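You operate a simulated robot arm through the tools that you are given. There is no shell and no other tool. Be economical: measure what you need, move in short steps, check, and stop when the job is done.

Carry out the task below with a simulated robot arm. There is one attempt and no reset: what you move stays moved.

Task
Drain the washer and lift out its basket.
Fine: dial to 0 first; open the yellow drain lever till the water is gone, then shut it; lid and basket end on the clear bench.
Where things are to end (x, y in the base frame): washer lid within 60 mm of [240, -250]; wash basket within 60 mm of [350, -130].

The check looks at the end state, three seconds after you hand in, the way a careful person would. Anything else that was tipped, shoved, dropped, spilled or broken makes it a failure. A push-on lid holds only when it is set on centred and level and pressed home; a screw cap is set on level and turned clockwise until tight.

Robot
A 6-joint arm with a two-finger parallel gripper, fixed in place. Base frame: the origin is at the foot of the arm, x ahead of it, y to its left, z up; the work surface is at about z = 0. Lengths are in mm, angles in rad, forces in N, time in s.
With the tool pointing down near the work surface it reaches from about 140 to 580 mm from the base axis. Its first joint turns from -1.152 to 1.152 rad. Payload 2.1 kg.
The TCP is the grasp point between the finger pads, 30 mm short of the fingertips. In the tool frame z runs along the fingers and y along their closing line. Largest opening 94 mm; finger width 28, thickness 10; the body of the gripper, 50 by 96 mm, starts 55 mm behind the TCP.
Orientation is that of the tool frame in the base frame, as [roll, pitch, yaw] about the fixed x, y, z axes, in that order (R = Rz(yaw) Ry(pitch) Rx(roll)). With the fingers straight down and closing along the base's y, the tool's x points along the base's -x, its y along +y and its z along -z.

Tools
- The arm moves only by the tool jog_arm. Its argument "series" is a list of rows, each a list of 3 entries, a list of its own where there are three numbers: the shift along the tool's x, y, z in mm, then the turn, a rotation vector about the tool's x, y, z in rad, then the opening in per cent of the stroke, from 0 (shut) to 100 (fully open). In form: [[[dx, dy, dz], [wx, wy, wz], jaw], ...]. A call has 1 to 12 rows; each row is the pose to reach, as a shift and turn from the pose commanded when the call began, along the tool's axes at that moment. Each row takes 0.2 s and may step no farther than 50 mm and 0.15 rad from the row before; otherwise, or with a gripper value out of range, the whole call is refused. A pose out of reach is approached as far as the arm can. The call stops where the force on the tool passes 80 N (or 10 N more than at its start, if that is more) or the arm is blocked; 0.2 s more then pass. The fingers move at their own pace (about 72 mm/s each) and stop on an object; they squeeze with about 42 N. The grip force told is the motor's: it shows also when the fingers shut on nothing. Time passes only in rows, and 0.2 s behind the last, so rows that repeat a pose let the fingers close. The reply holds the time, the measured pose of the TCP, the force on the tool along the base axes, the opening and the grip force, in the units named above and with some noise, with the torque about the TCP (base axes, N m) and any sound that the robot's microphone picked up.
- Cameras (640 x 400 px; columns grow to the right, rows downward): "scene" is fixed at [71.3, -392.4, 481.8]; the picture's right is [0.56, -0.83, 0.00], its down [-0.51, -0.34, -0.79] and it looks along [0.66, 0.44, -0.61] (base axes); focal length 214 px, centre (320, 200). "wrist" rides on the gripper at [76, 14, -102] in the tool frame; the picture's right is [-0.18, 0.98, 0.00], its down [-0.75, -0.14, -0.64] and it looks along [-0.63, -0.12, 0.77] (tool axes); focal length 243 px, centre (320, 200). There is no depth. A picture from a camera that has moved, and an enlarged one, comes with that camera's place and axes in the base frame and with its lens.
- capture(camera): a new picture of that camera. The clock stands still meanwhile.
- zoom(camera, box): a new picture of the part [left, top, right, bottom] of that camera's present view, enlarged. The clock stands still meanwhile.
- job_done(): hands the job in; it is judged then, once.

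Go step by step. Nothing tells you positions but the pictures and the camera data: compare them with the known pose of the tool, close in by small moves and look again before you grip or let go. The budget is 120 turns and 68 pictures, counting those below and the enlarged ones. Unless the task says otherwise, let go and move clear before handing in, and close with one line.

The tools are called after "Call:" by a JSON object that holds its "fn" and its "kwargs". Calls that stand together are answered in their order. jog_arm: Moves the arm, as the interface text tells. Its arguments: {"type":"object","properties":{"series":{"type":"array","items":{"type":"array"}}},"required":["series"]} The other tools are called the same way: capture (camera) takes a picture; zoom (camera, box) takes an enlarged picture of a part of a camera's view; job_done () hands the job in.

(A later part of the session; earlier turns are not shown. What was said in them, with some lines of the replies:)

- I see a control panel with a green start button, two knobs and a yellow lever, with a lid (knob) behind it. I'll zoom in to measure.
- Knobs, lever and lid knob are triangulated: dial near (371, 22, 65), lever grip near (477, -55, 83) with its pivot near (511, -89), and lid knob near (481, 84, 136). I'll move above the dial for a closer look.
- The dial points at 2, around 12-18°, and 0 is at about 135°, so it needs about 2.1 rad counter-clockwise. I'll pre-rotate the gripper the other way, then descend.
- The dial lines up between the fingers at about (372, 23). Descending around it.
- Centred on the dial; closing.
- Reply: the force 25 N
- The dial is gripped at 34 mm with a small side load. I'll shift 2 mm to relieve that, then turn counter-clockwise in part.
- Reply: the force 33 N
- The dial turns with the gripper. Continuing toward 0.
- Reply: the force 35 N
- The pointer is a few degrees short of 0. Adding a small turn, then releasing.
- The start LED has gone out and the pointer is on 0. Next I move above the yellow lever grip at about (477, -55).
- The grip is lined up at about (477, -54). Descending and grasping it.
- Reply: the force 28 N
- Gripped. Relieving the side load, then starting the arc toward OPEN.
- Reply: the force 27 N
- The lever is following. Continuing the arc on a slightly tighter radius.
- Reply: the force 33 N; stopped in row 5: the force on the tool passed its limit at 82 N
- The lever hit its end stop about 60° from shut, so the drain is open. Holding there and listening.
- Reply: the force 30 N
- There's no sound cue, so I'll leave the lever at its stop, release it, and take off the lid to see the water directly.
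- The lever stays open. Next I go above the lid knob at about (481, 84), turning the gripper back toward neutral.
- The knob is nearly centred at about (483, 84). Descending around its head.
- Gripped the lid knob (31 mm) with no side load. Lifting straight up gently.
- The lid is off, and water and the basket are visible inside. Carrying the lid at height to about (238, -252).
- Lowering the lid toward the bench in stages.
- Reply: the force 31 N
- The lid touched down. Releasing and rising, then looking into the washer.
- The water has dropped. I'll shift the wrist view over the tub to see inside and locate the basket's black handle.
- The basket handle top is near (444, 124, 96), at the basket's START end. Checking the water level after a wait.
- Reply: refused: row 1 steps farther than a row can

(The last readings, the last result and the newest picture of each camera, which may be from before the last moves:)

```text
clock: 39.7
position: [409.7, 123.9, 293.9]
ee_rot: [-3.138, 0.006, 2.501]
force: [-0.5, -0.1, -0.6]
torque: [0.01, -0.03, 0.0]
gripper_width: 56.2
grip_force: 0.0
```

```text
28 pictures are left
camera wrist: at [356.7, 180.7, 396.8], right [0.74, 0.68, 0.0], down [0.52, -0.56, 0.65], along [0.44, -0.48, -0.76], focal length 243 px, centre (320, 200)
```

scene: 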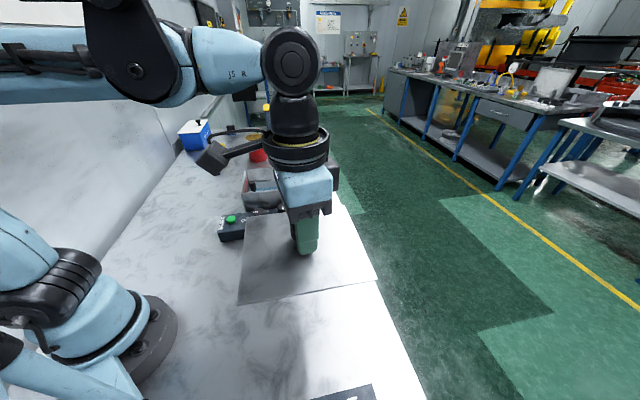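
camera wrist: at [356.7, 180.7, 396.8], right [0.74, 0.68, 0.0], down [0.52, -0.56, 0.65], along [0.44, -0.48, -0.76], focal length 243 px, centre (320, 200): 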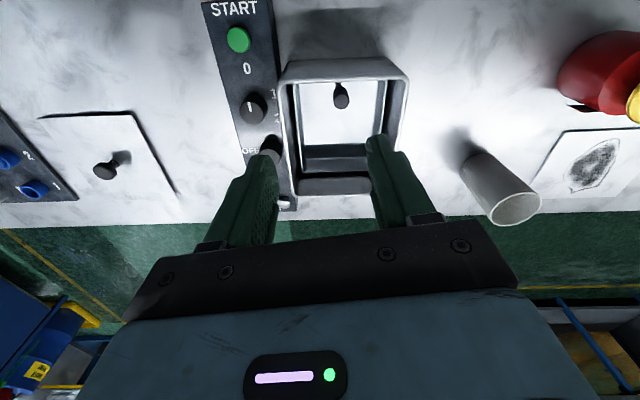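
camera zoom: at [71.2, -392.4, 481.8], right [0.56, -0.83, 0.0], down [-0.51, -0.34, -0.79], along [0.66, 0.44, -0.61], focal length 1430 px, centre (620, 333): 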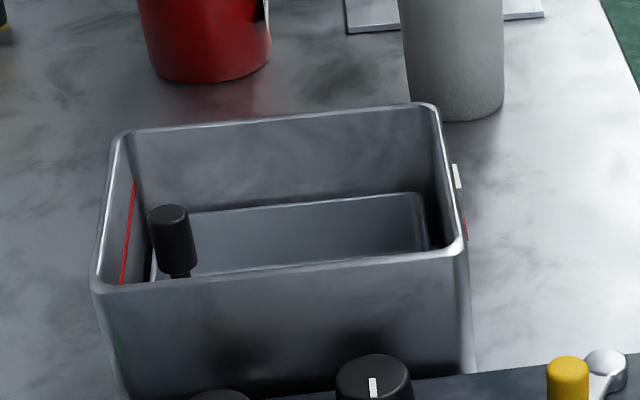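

No blue is visible now; I'll wait a few seconds more and compare to confirm the level is stable.

Call:
{"fn": "jog_arm", "kwargs": {"series": [[[0, 0, 0], [0, 0, 0], 60], [[0, 0, 0], [0, 0, 0], 60], [[0, 0, 0], [0, 0, 0], 60], [[0, 0, 0], [0, 0, 0], 60], [[0, 0, 0], [0, 0, 0], 60], [[0, 0, 0], [0, 0, 0], 60], [[0, 0, 0], [0, 0, 0], 60], [[0, 0, 0], [0, 0, 0], 60], [[0, 0, 0], [0, 0, 0], 60], [[0, 0, 0], [0, 0, 0], 60], [[0, 0, 0], [0, 0, 0], 60], [[0, 0, 0], [0, 0, 0], 60]]}}

Call:
{"fn": "jog_arm", "kwargs": {"series": [[[0, 0, 0], [0, 0, 0], 100], [[0, 0, 0], [0, 0, 0], 100], [[0, 0, 0], [0, 0, 0], 100], [[0, 0, 0], [0, 0, 0], 100], [[0, 0, 0], [0, 0, 0], 100], [[0, 0, 0], [0, 0, 0], 100], [[0, 0, 0], [0, 0, 0], 100], [[0, 0, 0], [0, 0, 0], 100], [[0, 0, 0], [0, 0, 0], 100], [[0, 0, 0], [0, 0, 0], 100], [[0, 0, 0], [0, 0, 0], 100], [[0, 0, 0], [0, 0, 0], 100]]}}

Call:
{"fn": "zoom", "kwargs": {"camera": "wrist", "box": [220, 40, 420, 200]}}

```text
clock: 42.3
position: [410.4, 123.3, 294.6]
ee_rot: [-3.141, 0.004, 2.502]
force: [-1.0, 0.4, 0.2]
torque: [0.01, -0.02, 0.0]
gripper_width: 56.5
grip_force: 0.0
```

```text
clock: 44.9
position: [410.4, 123.3, 292.5]
ee_rot: [-3.141, 0.006, 2.5]
force: [-0.3, 0.0, -0.4]
torque: [0.01, 0.02, -0.01]
gripper_width: 94.0
grip_force: 0.1
```

```text
2.50 times, centred on (320, 120) of wrist
camera zoom: at [357.1, 180.5, 396.9], right [0.74, 0.68, 0.0], down [0.52, -0.56, 0.65], along [0.44, -0.48, -0.76], focal length 606 px, centre (320, 400)
```

zoom: 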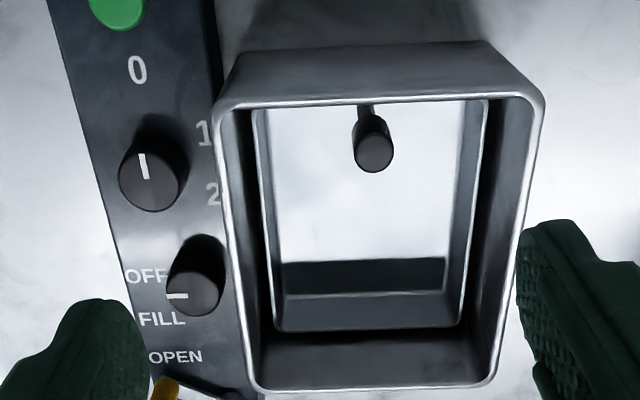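

The level is stable and the basket floor is dry, so the tub is drained. Now I go back to shut the lever: grip at about (462, -105), gripper turned so the fingers clear the tub.

Call:
{"fn": "jog_arm", "kwargs": {"series": [[[-16, -14, 5], [0, 0, -0.1], 80], [[-33, -28, 15], [0, 0, -0.2], 60], [[-49, -42, 28], [0, 0, -0.3], 45], [[-65, -56, 40], [0, 0, -0.4], 42], [[-82, -70, 53], [0, 0, -0.5], 42], [[-98, -84, 66], [0, 0, -0.6], 42], [[-114, -97, 80], [0, 0, -0.7], 42], [[-130, -111, 95], [0, 0, -0.8], 42], [[-147, -125, 110], [0, 0, -0.9], 42], [[-163, -139, 127], [0, 0, -1.0], 42], [[-179, -153, 143], [0, 0, -1.08], 42], [[-179, -153, 153], [0, 0, -1.08], 42]]}}

Call:
{"fn": "capture", "kwargs": {"camera": "wrist"}}

```text
clock: 47.5
position: [462.4, -108.5, 142.0]
ee_rot: [-3.136, 0.0, -2.701]
force: [-0.3, 0.7, 0.7]
torque: [0.04, -0.01, 0.0]
gripper_width: 39.6
grip_force: 0.1
```

```text
26 pictures are left
camera wrist: at [386.8, -127.6, 245.6], right [-0.25, 0.97, -0.01], down [0.74, 0.2, 0.64], along [0.62, 0.16, -0.77], focal length 243 px, centre (320, 200)
```

wrist: 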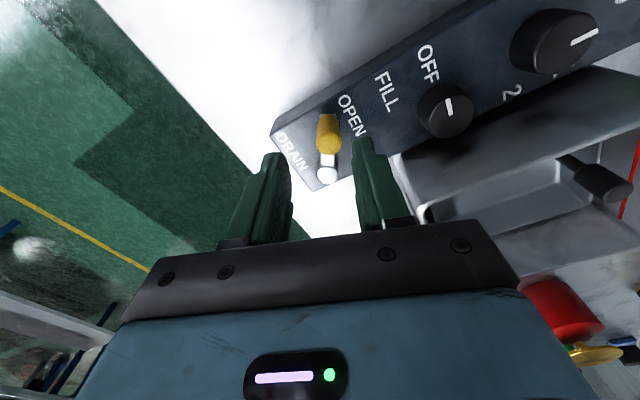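

Call:
{"fn": "jog_arm", "kwargs": {"series": [[[-3, 2, 25], [0, 0, 0], 42], [[-3, 2, 50], [0, 0, 0], 42], [[-3, 2, 50], [0, 0, 0], 42]]}}

Call:
{"fn": "capture", "kwargs": {"camera": "wrist"}}

```text
clock: 48.3
position: [463.2, -104.6, 91.7]
ee_rot: [-3.136, -0.001, -2.703]
force: [0.6, 0.3, 0.5]
torque: [-0.01, 0.01, 0.01]
gripper_width: 39.5
grip_force: 0.0
```

```text
25 pictures are left
camera wrist: at [388.0, -123.7, 195.5], right [-0.25, 0.97, -0.01], down [0.74, 0.2, 0.64], along [0.62, 0.16, -0.77], focal length 243 px, centre (320, 200)
```

wrist: 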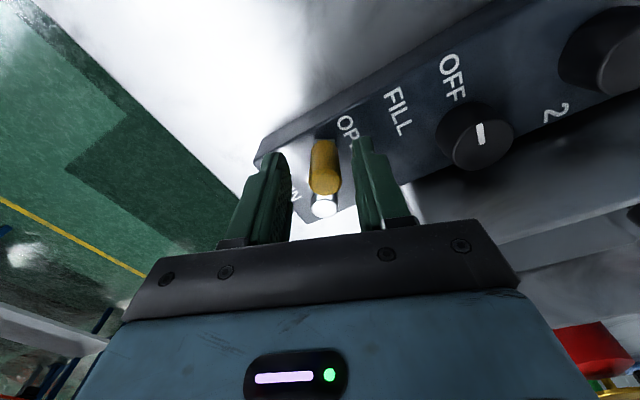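

Centred on the grip; closing and swinging the lever back along the recorded arc.

Call:
{"fn": "jog_arm", "kwargs": {"series": [[[0, 0, 0], [0, 0, 0], 20], [[0, 0, 0], [0, 0, 0], 5], [[0, 0, 0], [0, 0, 0], 5], [[-1.4, 9.3, 0], [0, 0, 0], 5], [[-4, 15, 0], [0, 0, 0], 5], [[-7.4, 20.3, 0], [0, 0, 0], 5], [[-12, 25, 0], [0, 0, 0], 5], [[-16.7, 29.7, 0], [0, 0, 0], 5], [[-24.7, 35.9, 0], [0, 0, 0], 5]]}}

```text
clock: 50.3
position: [471.0, -62.3, 91.4]
ee_rot: [-3.137, 0.0, -2.705]
force: [2.1, -6.8, 6.3]
torque: [0.09, 0.12, -0.24]
gripper_width: 18.2
grip_force: 44.7
```

Call:
{"fn": "jog_arm", "kwargs": {"series": [[[-4.5, 2.5, 0], [0, 0, 0], 5], [[-8.9, 4.7, 0], [0, 0, 0], 5], [[-10.8, 5.5, 0], [0, 0, 0], 5], [[-12.8, 6.1, 0], [0, 0, 0], 5], [[-12.8, 6.1, 0], [0, 0, 0], 5]]}}

Call:
{"fn": "capture", "kwargs": {"camera": "wrist"}}

```text
clock: 51.5
position: [480.2, -50.3, 90.6]
ee_rot: [-3.136, -0.005, -2.704]
force: [-19.1, -18.4, -7.9]
torque: [0.17, -0.1, -0.04]
gripper_width: 17.8
grip_force: 45.1
```

```text
24 pictures are left
camera wrist: at [404.3, -70.5, 195.0], right [-0.25, 0.97, -0.01], down [0.74, 0.2, 0.64], along [0.62, 0.15, -0.77], focal length 243 px, centre (320, 200)
```

wrist: 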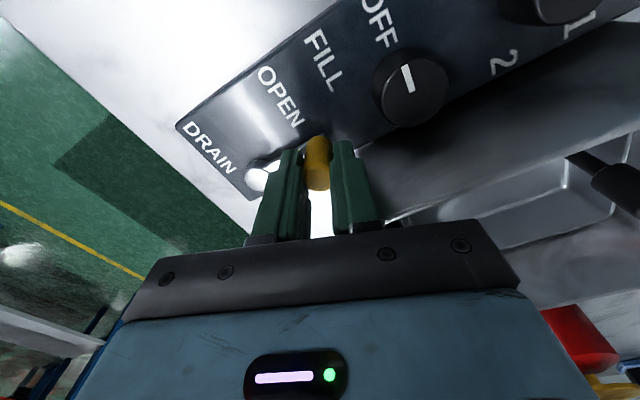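

Resistance shows the shut end stop. Releasing, rising, and checking.

Call:
{"fn": "jog_arm", "kwargs": {"series": [[[0, 0, 0], [0, 0, 0], 20], [[0, 0, 0], [0, 0, 0], 36], [[0, 0, 0], [0, 0, 0], 36], [[0, 0, -20], [0, 0, 0], 36], [[0, 0, -60], [0, 0, 0], 36], [[0, 0, -105], [0, 0, 0], 36], [[0, 0, -150], [0, 0, 0], 36]]}}

Call:
{"fn": "zoom", "kwargs": {"camera": "scene", "box": [200, 130, 350, 240]}}

```text
clock: 53.1
position: [480.3, -48.5, 240.6]
ee_rot: [-3.137, 0.001, -2.703]
force: [-0.3, 0.0, 0.0]
torque: [0.01, -0.04, 0.01]
gripper_width: 34.0
grip_force: 0.1
```

```text
3.64 times, centred on (275, 185) of scene
camera zoom: at [71.2, -392.4, 481.8], right [0.56, -0.83, 0.0], down [-0.51, -0.34, -0.79], along [0.66, 0.44, -0.61], focal length 780 px, centre (484, 254)
```

zoom: 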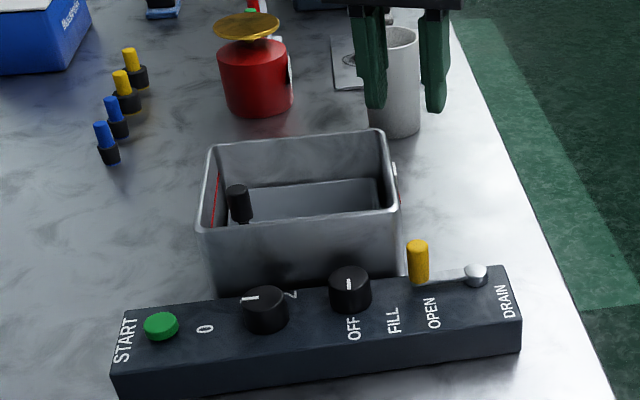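

The lever is back at shut. Now I move over the basket handle at about (444, 124), closing across the basket width.

Call:
{"fn": "jog_arm", "kwargs": {"series": [[[-4, 17, 0], [0, 0, 0.12], 40], [[-8, 35, 4], [0, 0, 0.24], 45], [[-12, 52, 8], [0, 0, 0.36], 45], [[-16, 70, 12], [0, 0, 0.48], 45], [[-20, 87, 16], [0, 0, 0.6], 45], [[-25, 105, 20], [0, 0, 0.72], 45], [[-29, 122, 24], [0, 0, 0.84], 45], [[-33, 140, 28], [0, 0, 0.96], 45], [[-37, 157, 34], [0, 0, 1.08], 45], [[-41, 172, 40], [0, 0, 1.16], 45], [[-41, 172, 50], [0, 0, 1.16], 45], [[-41, 172, 70], [0, 0, 1.16], 45]]}}

Call:
{"fn": "capture", "kwargs": {"camera": "wrist"}}

Call:
{"fn": "zoom", "kwargs": {"camera": "scene", "box": [210, 120, 330, 210]}}

```text
clock: 55.7
position: [443.1, 123.7, 170.6]
ee_rot: [-3.141, 0.005, 2.419]
force: [0.4, 0.0, 0.7]
torque: [0.02, 0.04, -0.02]
gripper_width: 42.6
grip_force: 0.1
```

```text
22 pictures are left
camera wrist: at [394.8, 185.1, 273.6], right [0.79, 0.62, 0.0], down [0.47, -0.6, 0.65], along [0.4, -0.51, -0.76], focal length 243 px, centre (320, 200)
```

wrist: 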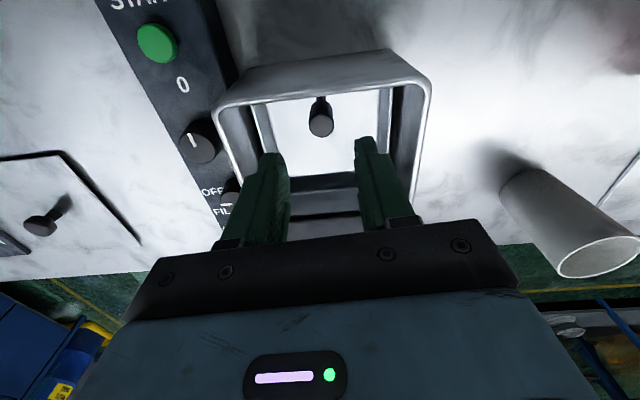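

```text
4.44 times, centred on (270, 165) of scene
camera zoom: at [71.3, -392.4, 481.8], right [0.56, -0.83, 0.0], down [-0.51, -0.34, -0.79], along [0.66, 0.44, -0.61], focal length 953 px, centre (542, 356)
```

zoom: 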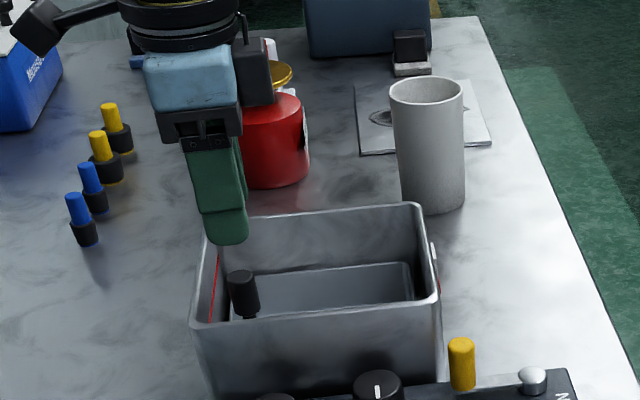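

The handle is well centred. Descending to grip it.

Call:
{"fn": "jog_arm", "kwargs": {"series": [[[0, 1, 30], [0, 0, 0], 45], [[0, 1, 55], [0, 0, 0], 45], [[0, 1, 70], [0, 0, 0], 45], [[0, 1, 78], [0, 0, 0], 45], [[0, 1, 78], [0, 0, 0], 45]]}}

Call:
{"fn": "capture", "kwargs": {"camera": "wrist"}}

Call:
{"fn": "zoom", "kwargs": {"camera": "scene", "box": [210, 120, 330, 210]}}

```text
clock: 56.9
position: [446.2, 123.2, 91.9]
ee_rot: [-3.14, 0.004, 2.422]
force: [-0.8, -0.5, -0.3]
torque: [0.0, -0.03, 0.02]
gripper_width: 42.5
grip_force: 0.0
```

```text
20 pictures are left
camera wrist: at [397.1, 184.8, 195.0], right [0.79, 0.62, 0.0], down [0.47, -0.6, 0.65], along [0.4, -0.51, -0.76], focal length 243 px, centre (320, 200)
```

wrist: 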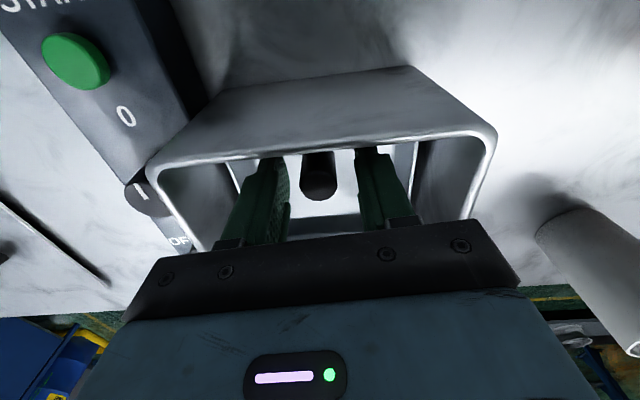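

```text
4.44 times, centred on (270, 165) of scene
camera zoom: at [71.3, -392.4, 481.8], right [0.56, -0.83, 0.0], down [-0.51, -0.34, -0.79], along [0.66, 0.44, -0.61], focal length 953 px, centre (542, 356)
```

zoom: 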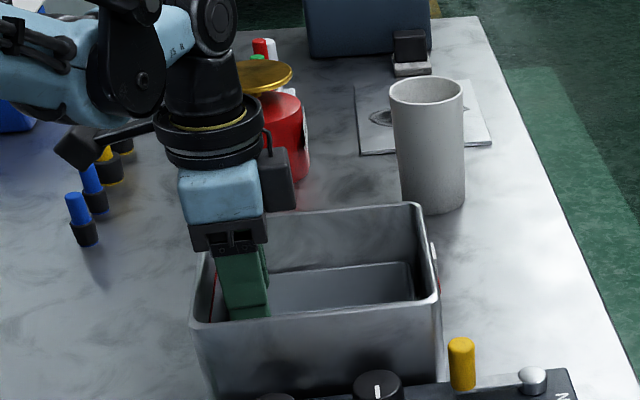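

Call:
{"fn": "jog_arm", "kwargs": {"series": [[[2, 0, 0], [0, 0, 0], 45], [[2, 0, 0], [0, 0, 0], 30], [[2, 0, 0], [0, 0, 0], 10], [[2, 0, 0], [0, 0, 0], 10], [[2, 0, 0], [0, 0, 0], 10]]}}

```text
clock: 58.1
position: [442.9, 124.6, 92.5]
ee_rot: [-3.14, 0.004, 2.422]
force: [-0.8, 0.2, 0.7]
torque: [-0.01, -0.01, 0.04]
gripper_width: 19.0
grip_force: 42.1
```

Gripped at 19 mm with no side load. I'll lift a little and check the load and tilt.

Call:
{"fn": "jog_arm", "kwargs": {"series": [[[0, 0, -4], [0, 0, 0], 10], [[0, 0, -8], [0, 0, 0], 10], [[0, 0, -14], [0, 0, 0], 10], [[0, 0, -20], [0, 0, 0], 10], [[0, 0, -20], [0, 0, 0], 10]]}}

Call:
{"fn": "zoom", "kwargs": {"camera": "scene", "box": [210, 120, 330, 210]}}

```text
clock: 59.3
position: [443.4, 123.4, 111.7]
ee_rot: [-3.139, 0.005, 2.421]
force: [0.0, -0.2, -2.3]
torque: [0.06, 0.07, -0.02]
gripper_width: 18.5
grip_force: 41.9
```

```text
4.44 times, centred on (270, 165) of scene
camera zoom: at [71.3, -392.4, 481.8], right [0.56, -0.83, 0.0], down [-0.51, -0.34, -0.79], along [0.66, 0.44, -0.61], focal length 953 px, centre (542, 356)
```

zoom: 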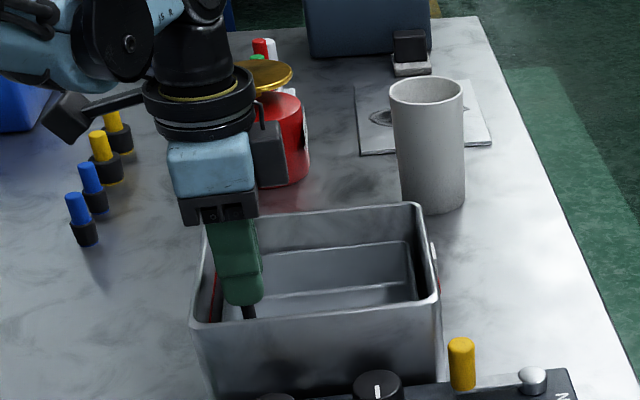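

The basket is light (~2.5 N) and rises level. Lifting clear.

Call:
{"fn": "jog_arm", "kwargs": {"series": [[[0, 0, -15], [0, 0, 0], 10], [[0, 0, -30], [0, 0, 0], 10], [[0, 0, -45], [0, 0, 0], 10], [[0, 0, -60], [0, 0, 0], 10], [[0, 0, -80], [0, 0, 0], 10], [[0, 0, -105], [0, 0, 0], 10], [[0, 0, -130], [0, 0, 0], 10], [[0, 0, -150], [0, 0, 0], 10], [[0, 0, -150], [0, 0, 0], 10]]}}

Call:
{"fn": "zoom", "kwargs": {"camera": "scene", "box": [200, 60, 380, 220]}}

```text
clock: 61.3
position: [441.9, 125.8, 262.2]
ee_rot: [-3.139, 0.005, 2.421]
force: [-1.1, -0.2, -2.3]
torque: [0.07, 0.05, 0.01]
gripper_width: 18.8
grip_force: 42.1
```

```text
2.50 times, centred on (290, 140) of scene
camera zoom: at [71.3, -392.4, 481.8], right [0.56, -0.83, 0.0], down [-0.51, -0.34, -0.79], along [0.66, 0.44, -0.61], focal length 536 px, centre (395, 350)
```

zoom: 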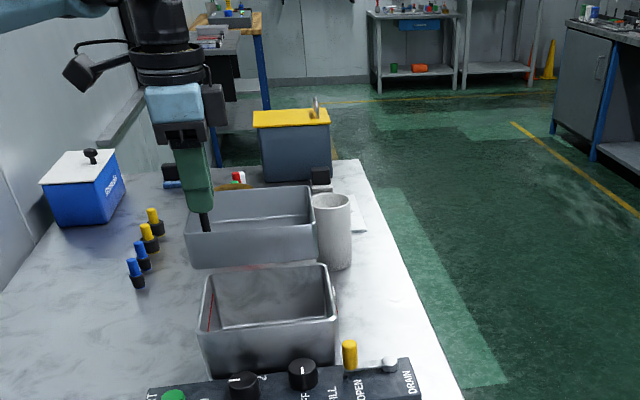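

The basket is clear of the tub and level, with its centre about (38, -43) from the handle. Carrying it over so its centre lands at (350, -130).

Call:
{"fn": "jog_arm", "kwargs": {"series": [[[-4, -25, 0], [0, 0, 0], 10], [[-10, -57, 0], [0, 0, 0], 10], [[-16, -92, 0], [0, 0, 0], 10], [[-22, -127, 0], [0, 0, 0], 10], [[-28, -162, 0], [0, 0, 0], 10], [[-34, -197, 0], [0, 0, 0], 10], [[-39, -226, 0], [0, 0, 0], 10], [[-42, -245.5, 0], [0, 0, 0], 10], [[-42, -245.5, 0], [0, 0, 0], 10]]}}

Call:
{"fn": "capture", "kwargs": {"camera": "scene"}}

```text
clock: 63.3
position: [313.9, -86.1, 262.4]
ee_rot: [-3.141, 0.005, 2.419]
force: [-0.1, -0.2, -2.4]
torque: [0.06, 0.05, 0.02]
gripper_width: 19.2
grip_force: 42.2
```

```text
16 pictures are left
```

scene: 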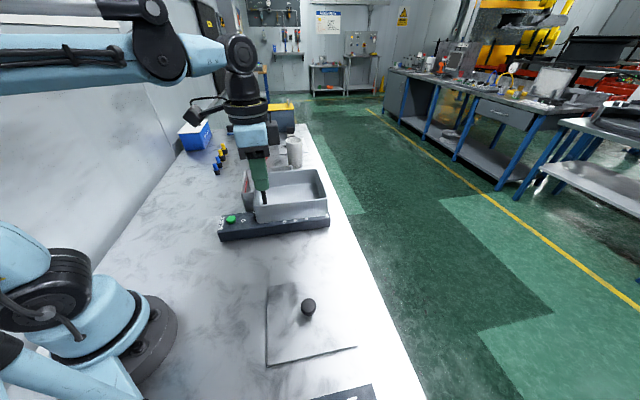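

Call:
{"fn": "jog_arm", "kwargs": {"series": [[[0, 0, 35], [0, 0, 0], 10], [[0, 0, 70], [0, 0, 0], 10], [[0, 0, 105], [0, 0, 0], 10], [[0, 0, 130], [0, 0, 0], 10], [[0, 0, 150], [0, 0, 0], 10], [[0, 0, 150], [0, 0, 0], 10]]}}

Call:
{"fn": "zoom", "kwargs": {"camera": "scene", "box": [210, 190, 390, 370]}}

```text
clock: 64.7
position: [311.7, -87.8, 112.7]
ee_rot: [-3.14, 0.005, 2.423]
force: [-0.3, 0.0, -1.7]
torque: [0.05, 0.04, 0.04]
gripper_width: 19.5
grip_force: 42.2
```

```text
2.22 times, centred on (300, 280) of scene
camera zoom: at [71.3, -392.4, 481.8], right [0.56, -0.83, 0.0], down [-0.51, -0.34, -0.79], along [0.66, 0.44, -0.61], focal length 477 px, centre (364, 22)
```

zoom: 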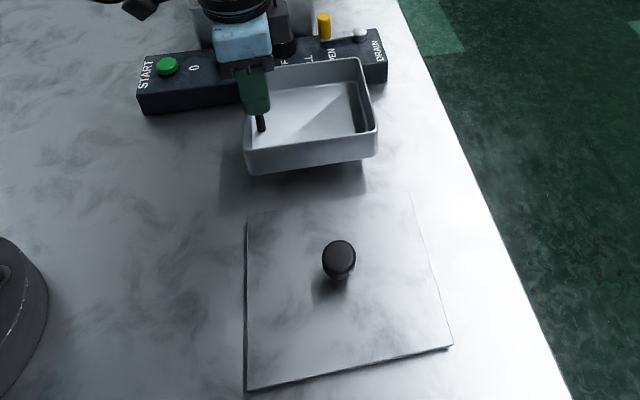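

Clear gaps to both the panel and the lid. Lowering further.

Call:
{"fn": "jog_arm", "kwargs": {"series": [[[0, 0, 8], [0, 0, 0], 10], [[0, 0, 16], [0, 0, 0], 10], [[0, 0, 20], [0, 0, 0], 10], [[0, 0, 22], [0, 0, 0], 10], [[0, 0, 22], [0, 0, 0], 10]]}}

Call:
{"fn": "zoom", "kwargs": {"camera": "scene", "box": [250, 200, 350, 280]}}

```text
clock: 65.9
position: [314.0, -87.3, 89.1]
ee_rot: [-3.141, 0.006, 2.422]
force: [-0.8, -1.1, -1.3]
torque: [0.04, 0.08, 0.0]
gripper_width: 19.2
grip_force: 41.6
```

```text
5.00 times, centred on (300, 240) of scene
camera zoom: at [71.3, -392.4, 481.8], right [0.56, -0.83, 0.0], down [-0.51, -0.34, -0.79], along [0.66, 0.44, -0.61], focal length 1072 px, centre (420, 0)
```

zoom: 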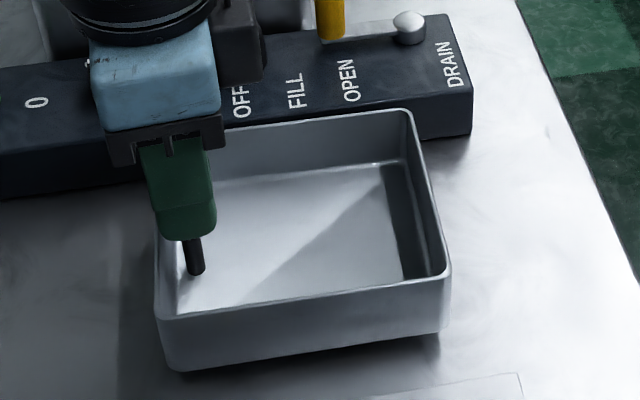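

Call:
{"fn": "jog_arm", "kwargs": {"series": [[[0, 0, 1], [0, 0, 0], 10], [[0, 0, 2], [0, 0, 0], 10], [[0, 0, 3], [0, 0, 0], 10], [[0, 0, 3], [0, 0, 0], 10]]}}

```text
clock: 66.9
position: [312.5, -87.0, 88.1]
ee_rot: [-3.14, 0.006, 2.421]
force: [-0.8, 0.3, -1.2]
torque: [0.08, 0.05, 0.0]
gripper_width: 19.2
grip_force: 42.1
```

Call:
{"fn": "jog_arm", "kwargs": {"series": [[[0, 0, 1], [0, 0, 0], 10], [[0, 0, 2], [0, 0, 0], 10], [[0, 0, 3], [0, 0, 0], 10], [[0, 0, 3], [0, 0, 0], 10]]}}

```text
clock: 67.9
position: [313.1, -88.2, 84.5]
ee_rot: [-3.14, 0.006, 2.421]
force: [-0.1, 0.0, -1.4]
torque: [0.06, 0.02, -0.02]
gripper_width: 19.3
grip_force: 41.5
```

Call:
{"fn": "jog_arm", "kwargs": {"series": [[[0, 0, 1], [0, 0, 0], 10], [[0, 0, 2], [0, 0, 0], 10], [[0, 0, 3], [0, 0, 0], 10], [[0, 0, 3], [0, 0, 0], 10]]}}

Call:
{"fn": "zoom", "kwargs": {"camera": "scene", "box": [250, 200, 350, 280]}}

```text
clock: 68.9
position: [313.0, -87.3, 81.6]
ee_rot: [-3.141, 0.006, 2.421]
force: [0.9, 0.6, -2.1]
torque: [0.09, 0.08, 0.01]
gripper_width: 19.2
grip_force: 42.2
```

```text
5.00 times, centred on (300, 240) of scene
camera zoom: at [71.3, -392.4, 481.8], right [0.56, -0.83, 0.0], down [-0.51, -0.34, -0.79], along [0.66, 0.44, -0.61], focal length 1072 px, centre (420, 0)
```

zoom: 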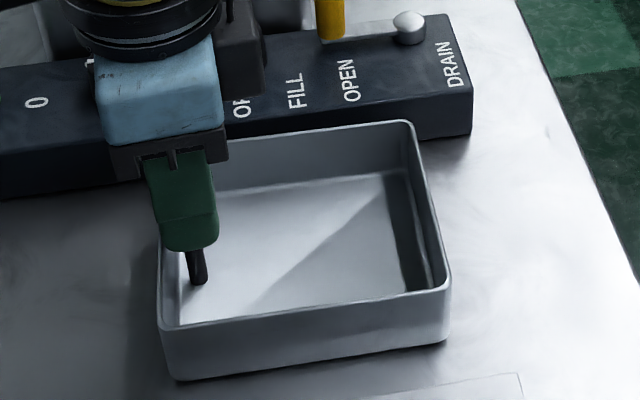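

Call:
{"fn": "jog_arm", "kwargs": {"series": [[[0, 0, 1], [0, 0, 0], 10], [[0, 0, 2], [0, 0, 0], 10], [[0, 0, 3], [0, 0, 0], 10], [[0, 0, 3], [0, 0, 0], 10]]}}

```text
clock: 69.9
position: [313.2, -86.2, 78.5]
ee_rot: [-3.14, 0.001, 2.421]
force: [-3.6, -0.9, 27.3]
torque: [0.22, 0.05, 0.08]
gripper_width: 19.2
grip_force: 42.3
```

The basket is on the bench. Releasing and rising clear.

Call:
{"fn": "jog_arm", "kwargs": {"series": [[[0, 0, -1], [0, 0, 0], 10], [[0, 0, -1], [0, 0, 0], 25], [[0, 0, -1], [0, 0, 0], 40], [[0, 0, -1], [0, 0, 0], 40], [[0, 0, -25], [0, 0, 0], 40], [[0, 0, -65], [0, 0, 0], 40], [[0, 0, -110], [0, 0, 0], 40], [[0, 0, -155], [0, 0, 0], 40], [[0, 0, -200], [0, 0, 0], 40], [[20, 0, -240], [0, 0, 0], 40]]}}

Call:
{"fn": "capture", "kwargs": {"camera": "scene"}}

Call:
{"fn": "zoom", "kwargs": {"camera": "scene", "box": [200, 140, 400, 380]}}

```text
clock: 72.1
position: [297.4, -72.2, 317.1]
ee_rot: [-3.14, 0.006, 2.423]
force: [-0.4, 0.3, 0.4]
torque: [0.03, 0.02, 0.03]
gripper_width: 37.5
grip_force: 0.1
```

```text
12 pictures are left
```

scene: 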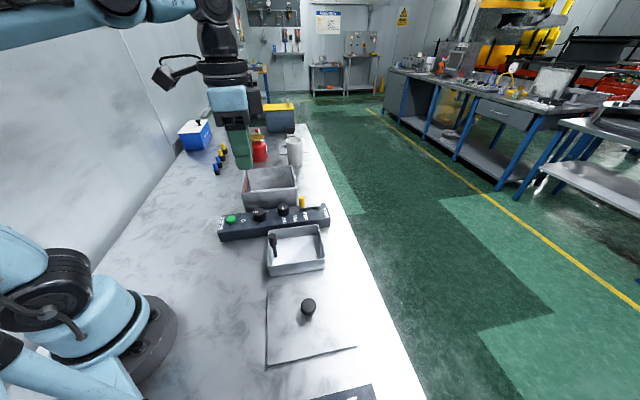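

```text
1.67 times, centred on (300, 260) of scene
camera zoom: at [71.3, -392.4, 481.8], right [0.56, -0.83, 0.0], down [-0.51, -0.34, -0.79], along [0.66, 0.44, -0.61], focal length 358 px, centre (353, 100)
```

zoom: 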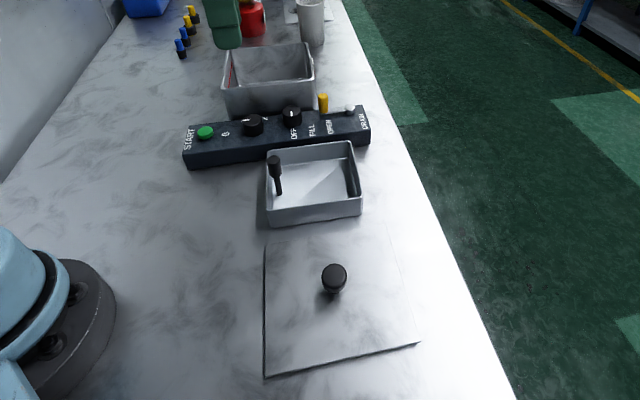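

Lid and basket sit where they should. One last look at the tub, dial and lever.

Call:
{"fn": "zoom", "kwargs": {"camera": "scene", "box": [215, 155, 335, 245]}}

Call:
{"fn": "capture", "kwargs": {"camera": "wrist"}}

```text
4.44 times, centred on (275, 200) of scene
camera zoom: at [71.3, -392.4, 481.8], right [0.56, -0.83, 0.0], down [-0.51, -0.34, -0.79], along [0.66, 0.44, -0.61], focal length 953 px, centre (520, 200)
```

zoom: 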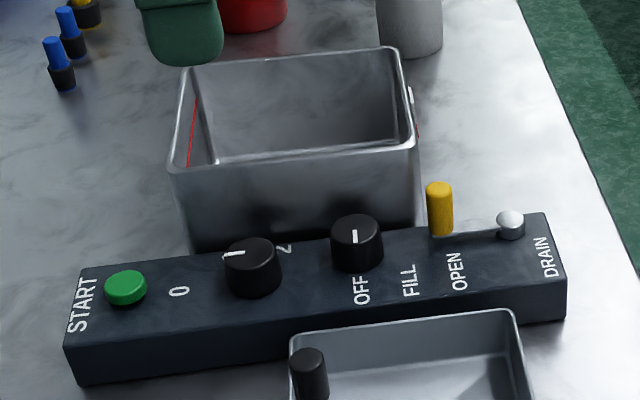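

```text
9 pictures are left
camera wrist: at [249.7, -10.7, 421.0], right [0.79, 0.62, 0.0], down [0.47, -0.6, 0.65], along [0.4, -0.51, -0.76], focal length 243 px, centre (320, 200)
```

wrist: 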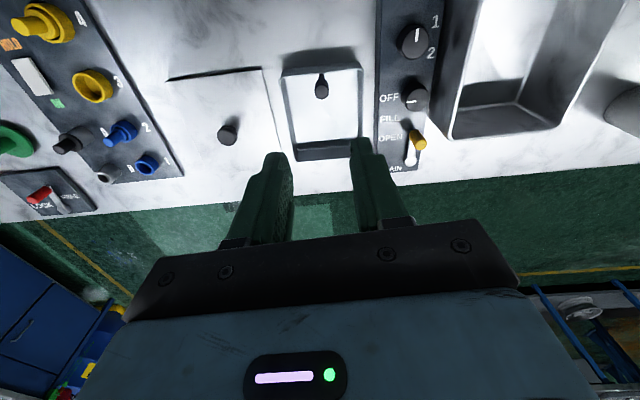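

Call:
{"fn": "zoom", "kwargs": {"camera": "wrist", "box": [100, 30, 300, 210]}}

Call:
{"fn": "zoom", "kwargs": {"camera": "wrist", "box": [370, 0, 640, 180]}}

```text
2.22 times, centred on (200, 120) of wrist
camera zoom: at [249.7, -10.7, 421.0], right [0.79, 0.62, 0.0], down [0.47, -0.6, 0.65], along [0.4, -0.51, -0.76], focal length 539 px, centre (587, 378)
```

zoom: 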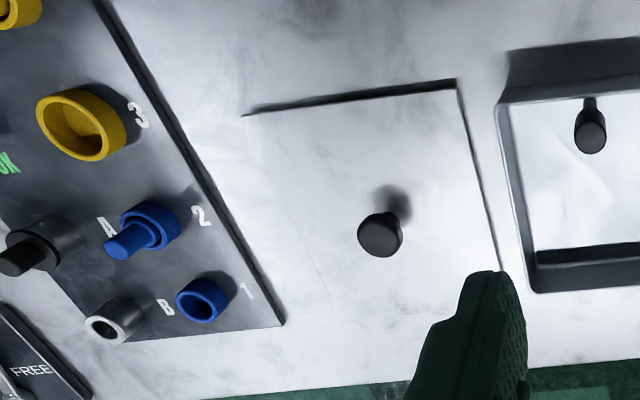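

```text
2.22 times, centred on (505, 90) of wrist
camera zoom: at [249.7, -10.7, 421.0], right [0.79, 0.62, 0.0], down [0.47, -0.6, 0.65], along [0.4, -0.51, -0.76], focal length 539 px, centre (-91, 444)
```

zoom: 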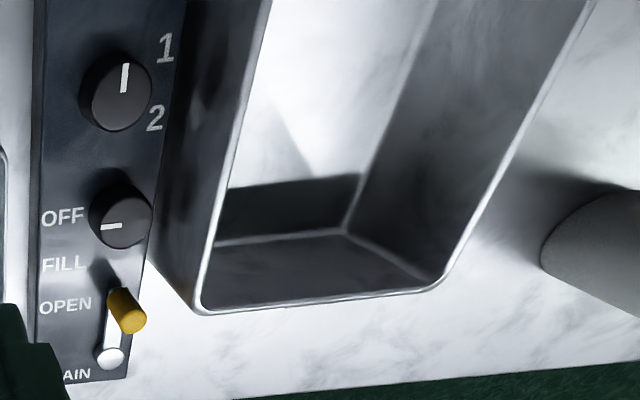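

The tub is dry, the lever is shut, the dial is at 0, and the lid and basket lie flat with clear gaps around them. Handing in.

Call:
{"fn": "job_done", "kwargs": {}}

```text
The job is handed in.
```

The washer is drained, with the dial at 0 and the drain lever shut; the lid sits at about (240, -252) and the basket at about (351, -130), both on the clear bench and within the 60 mm limits.
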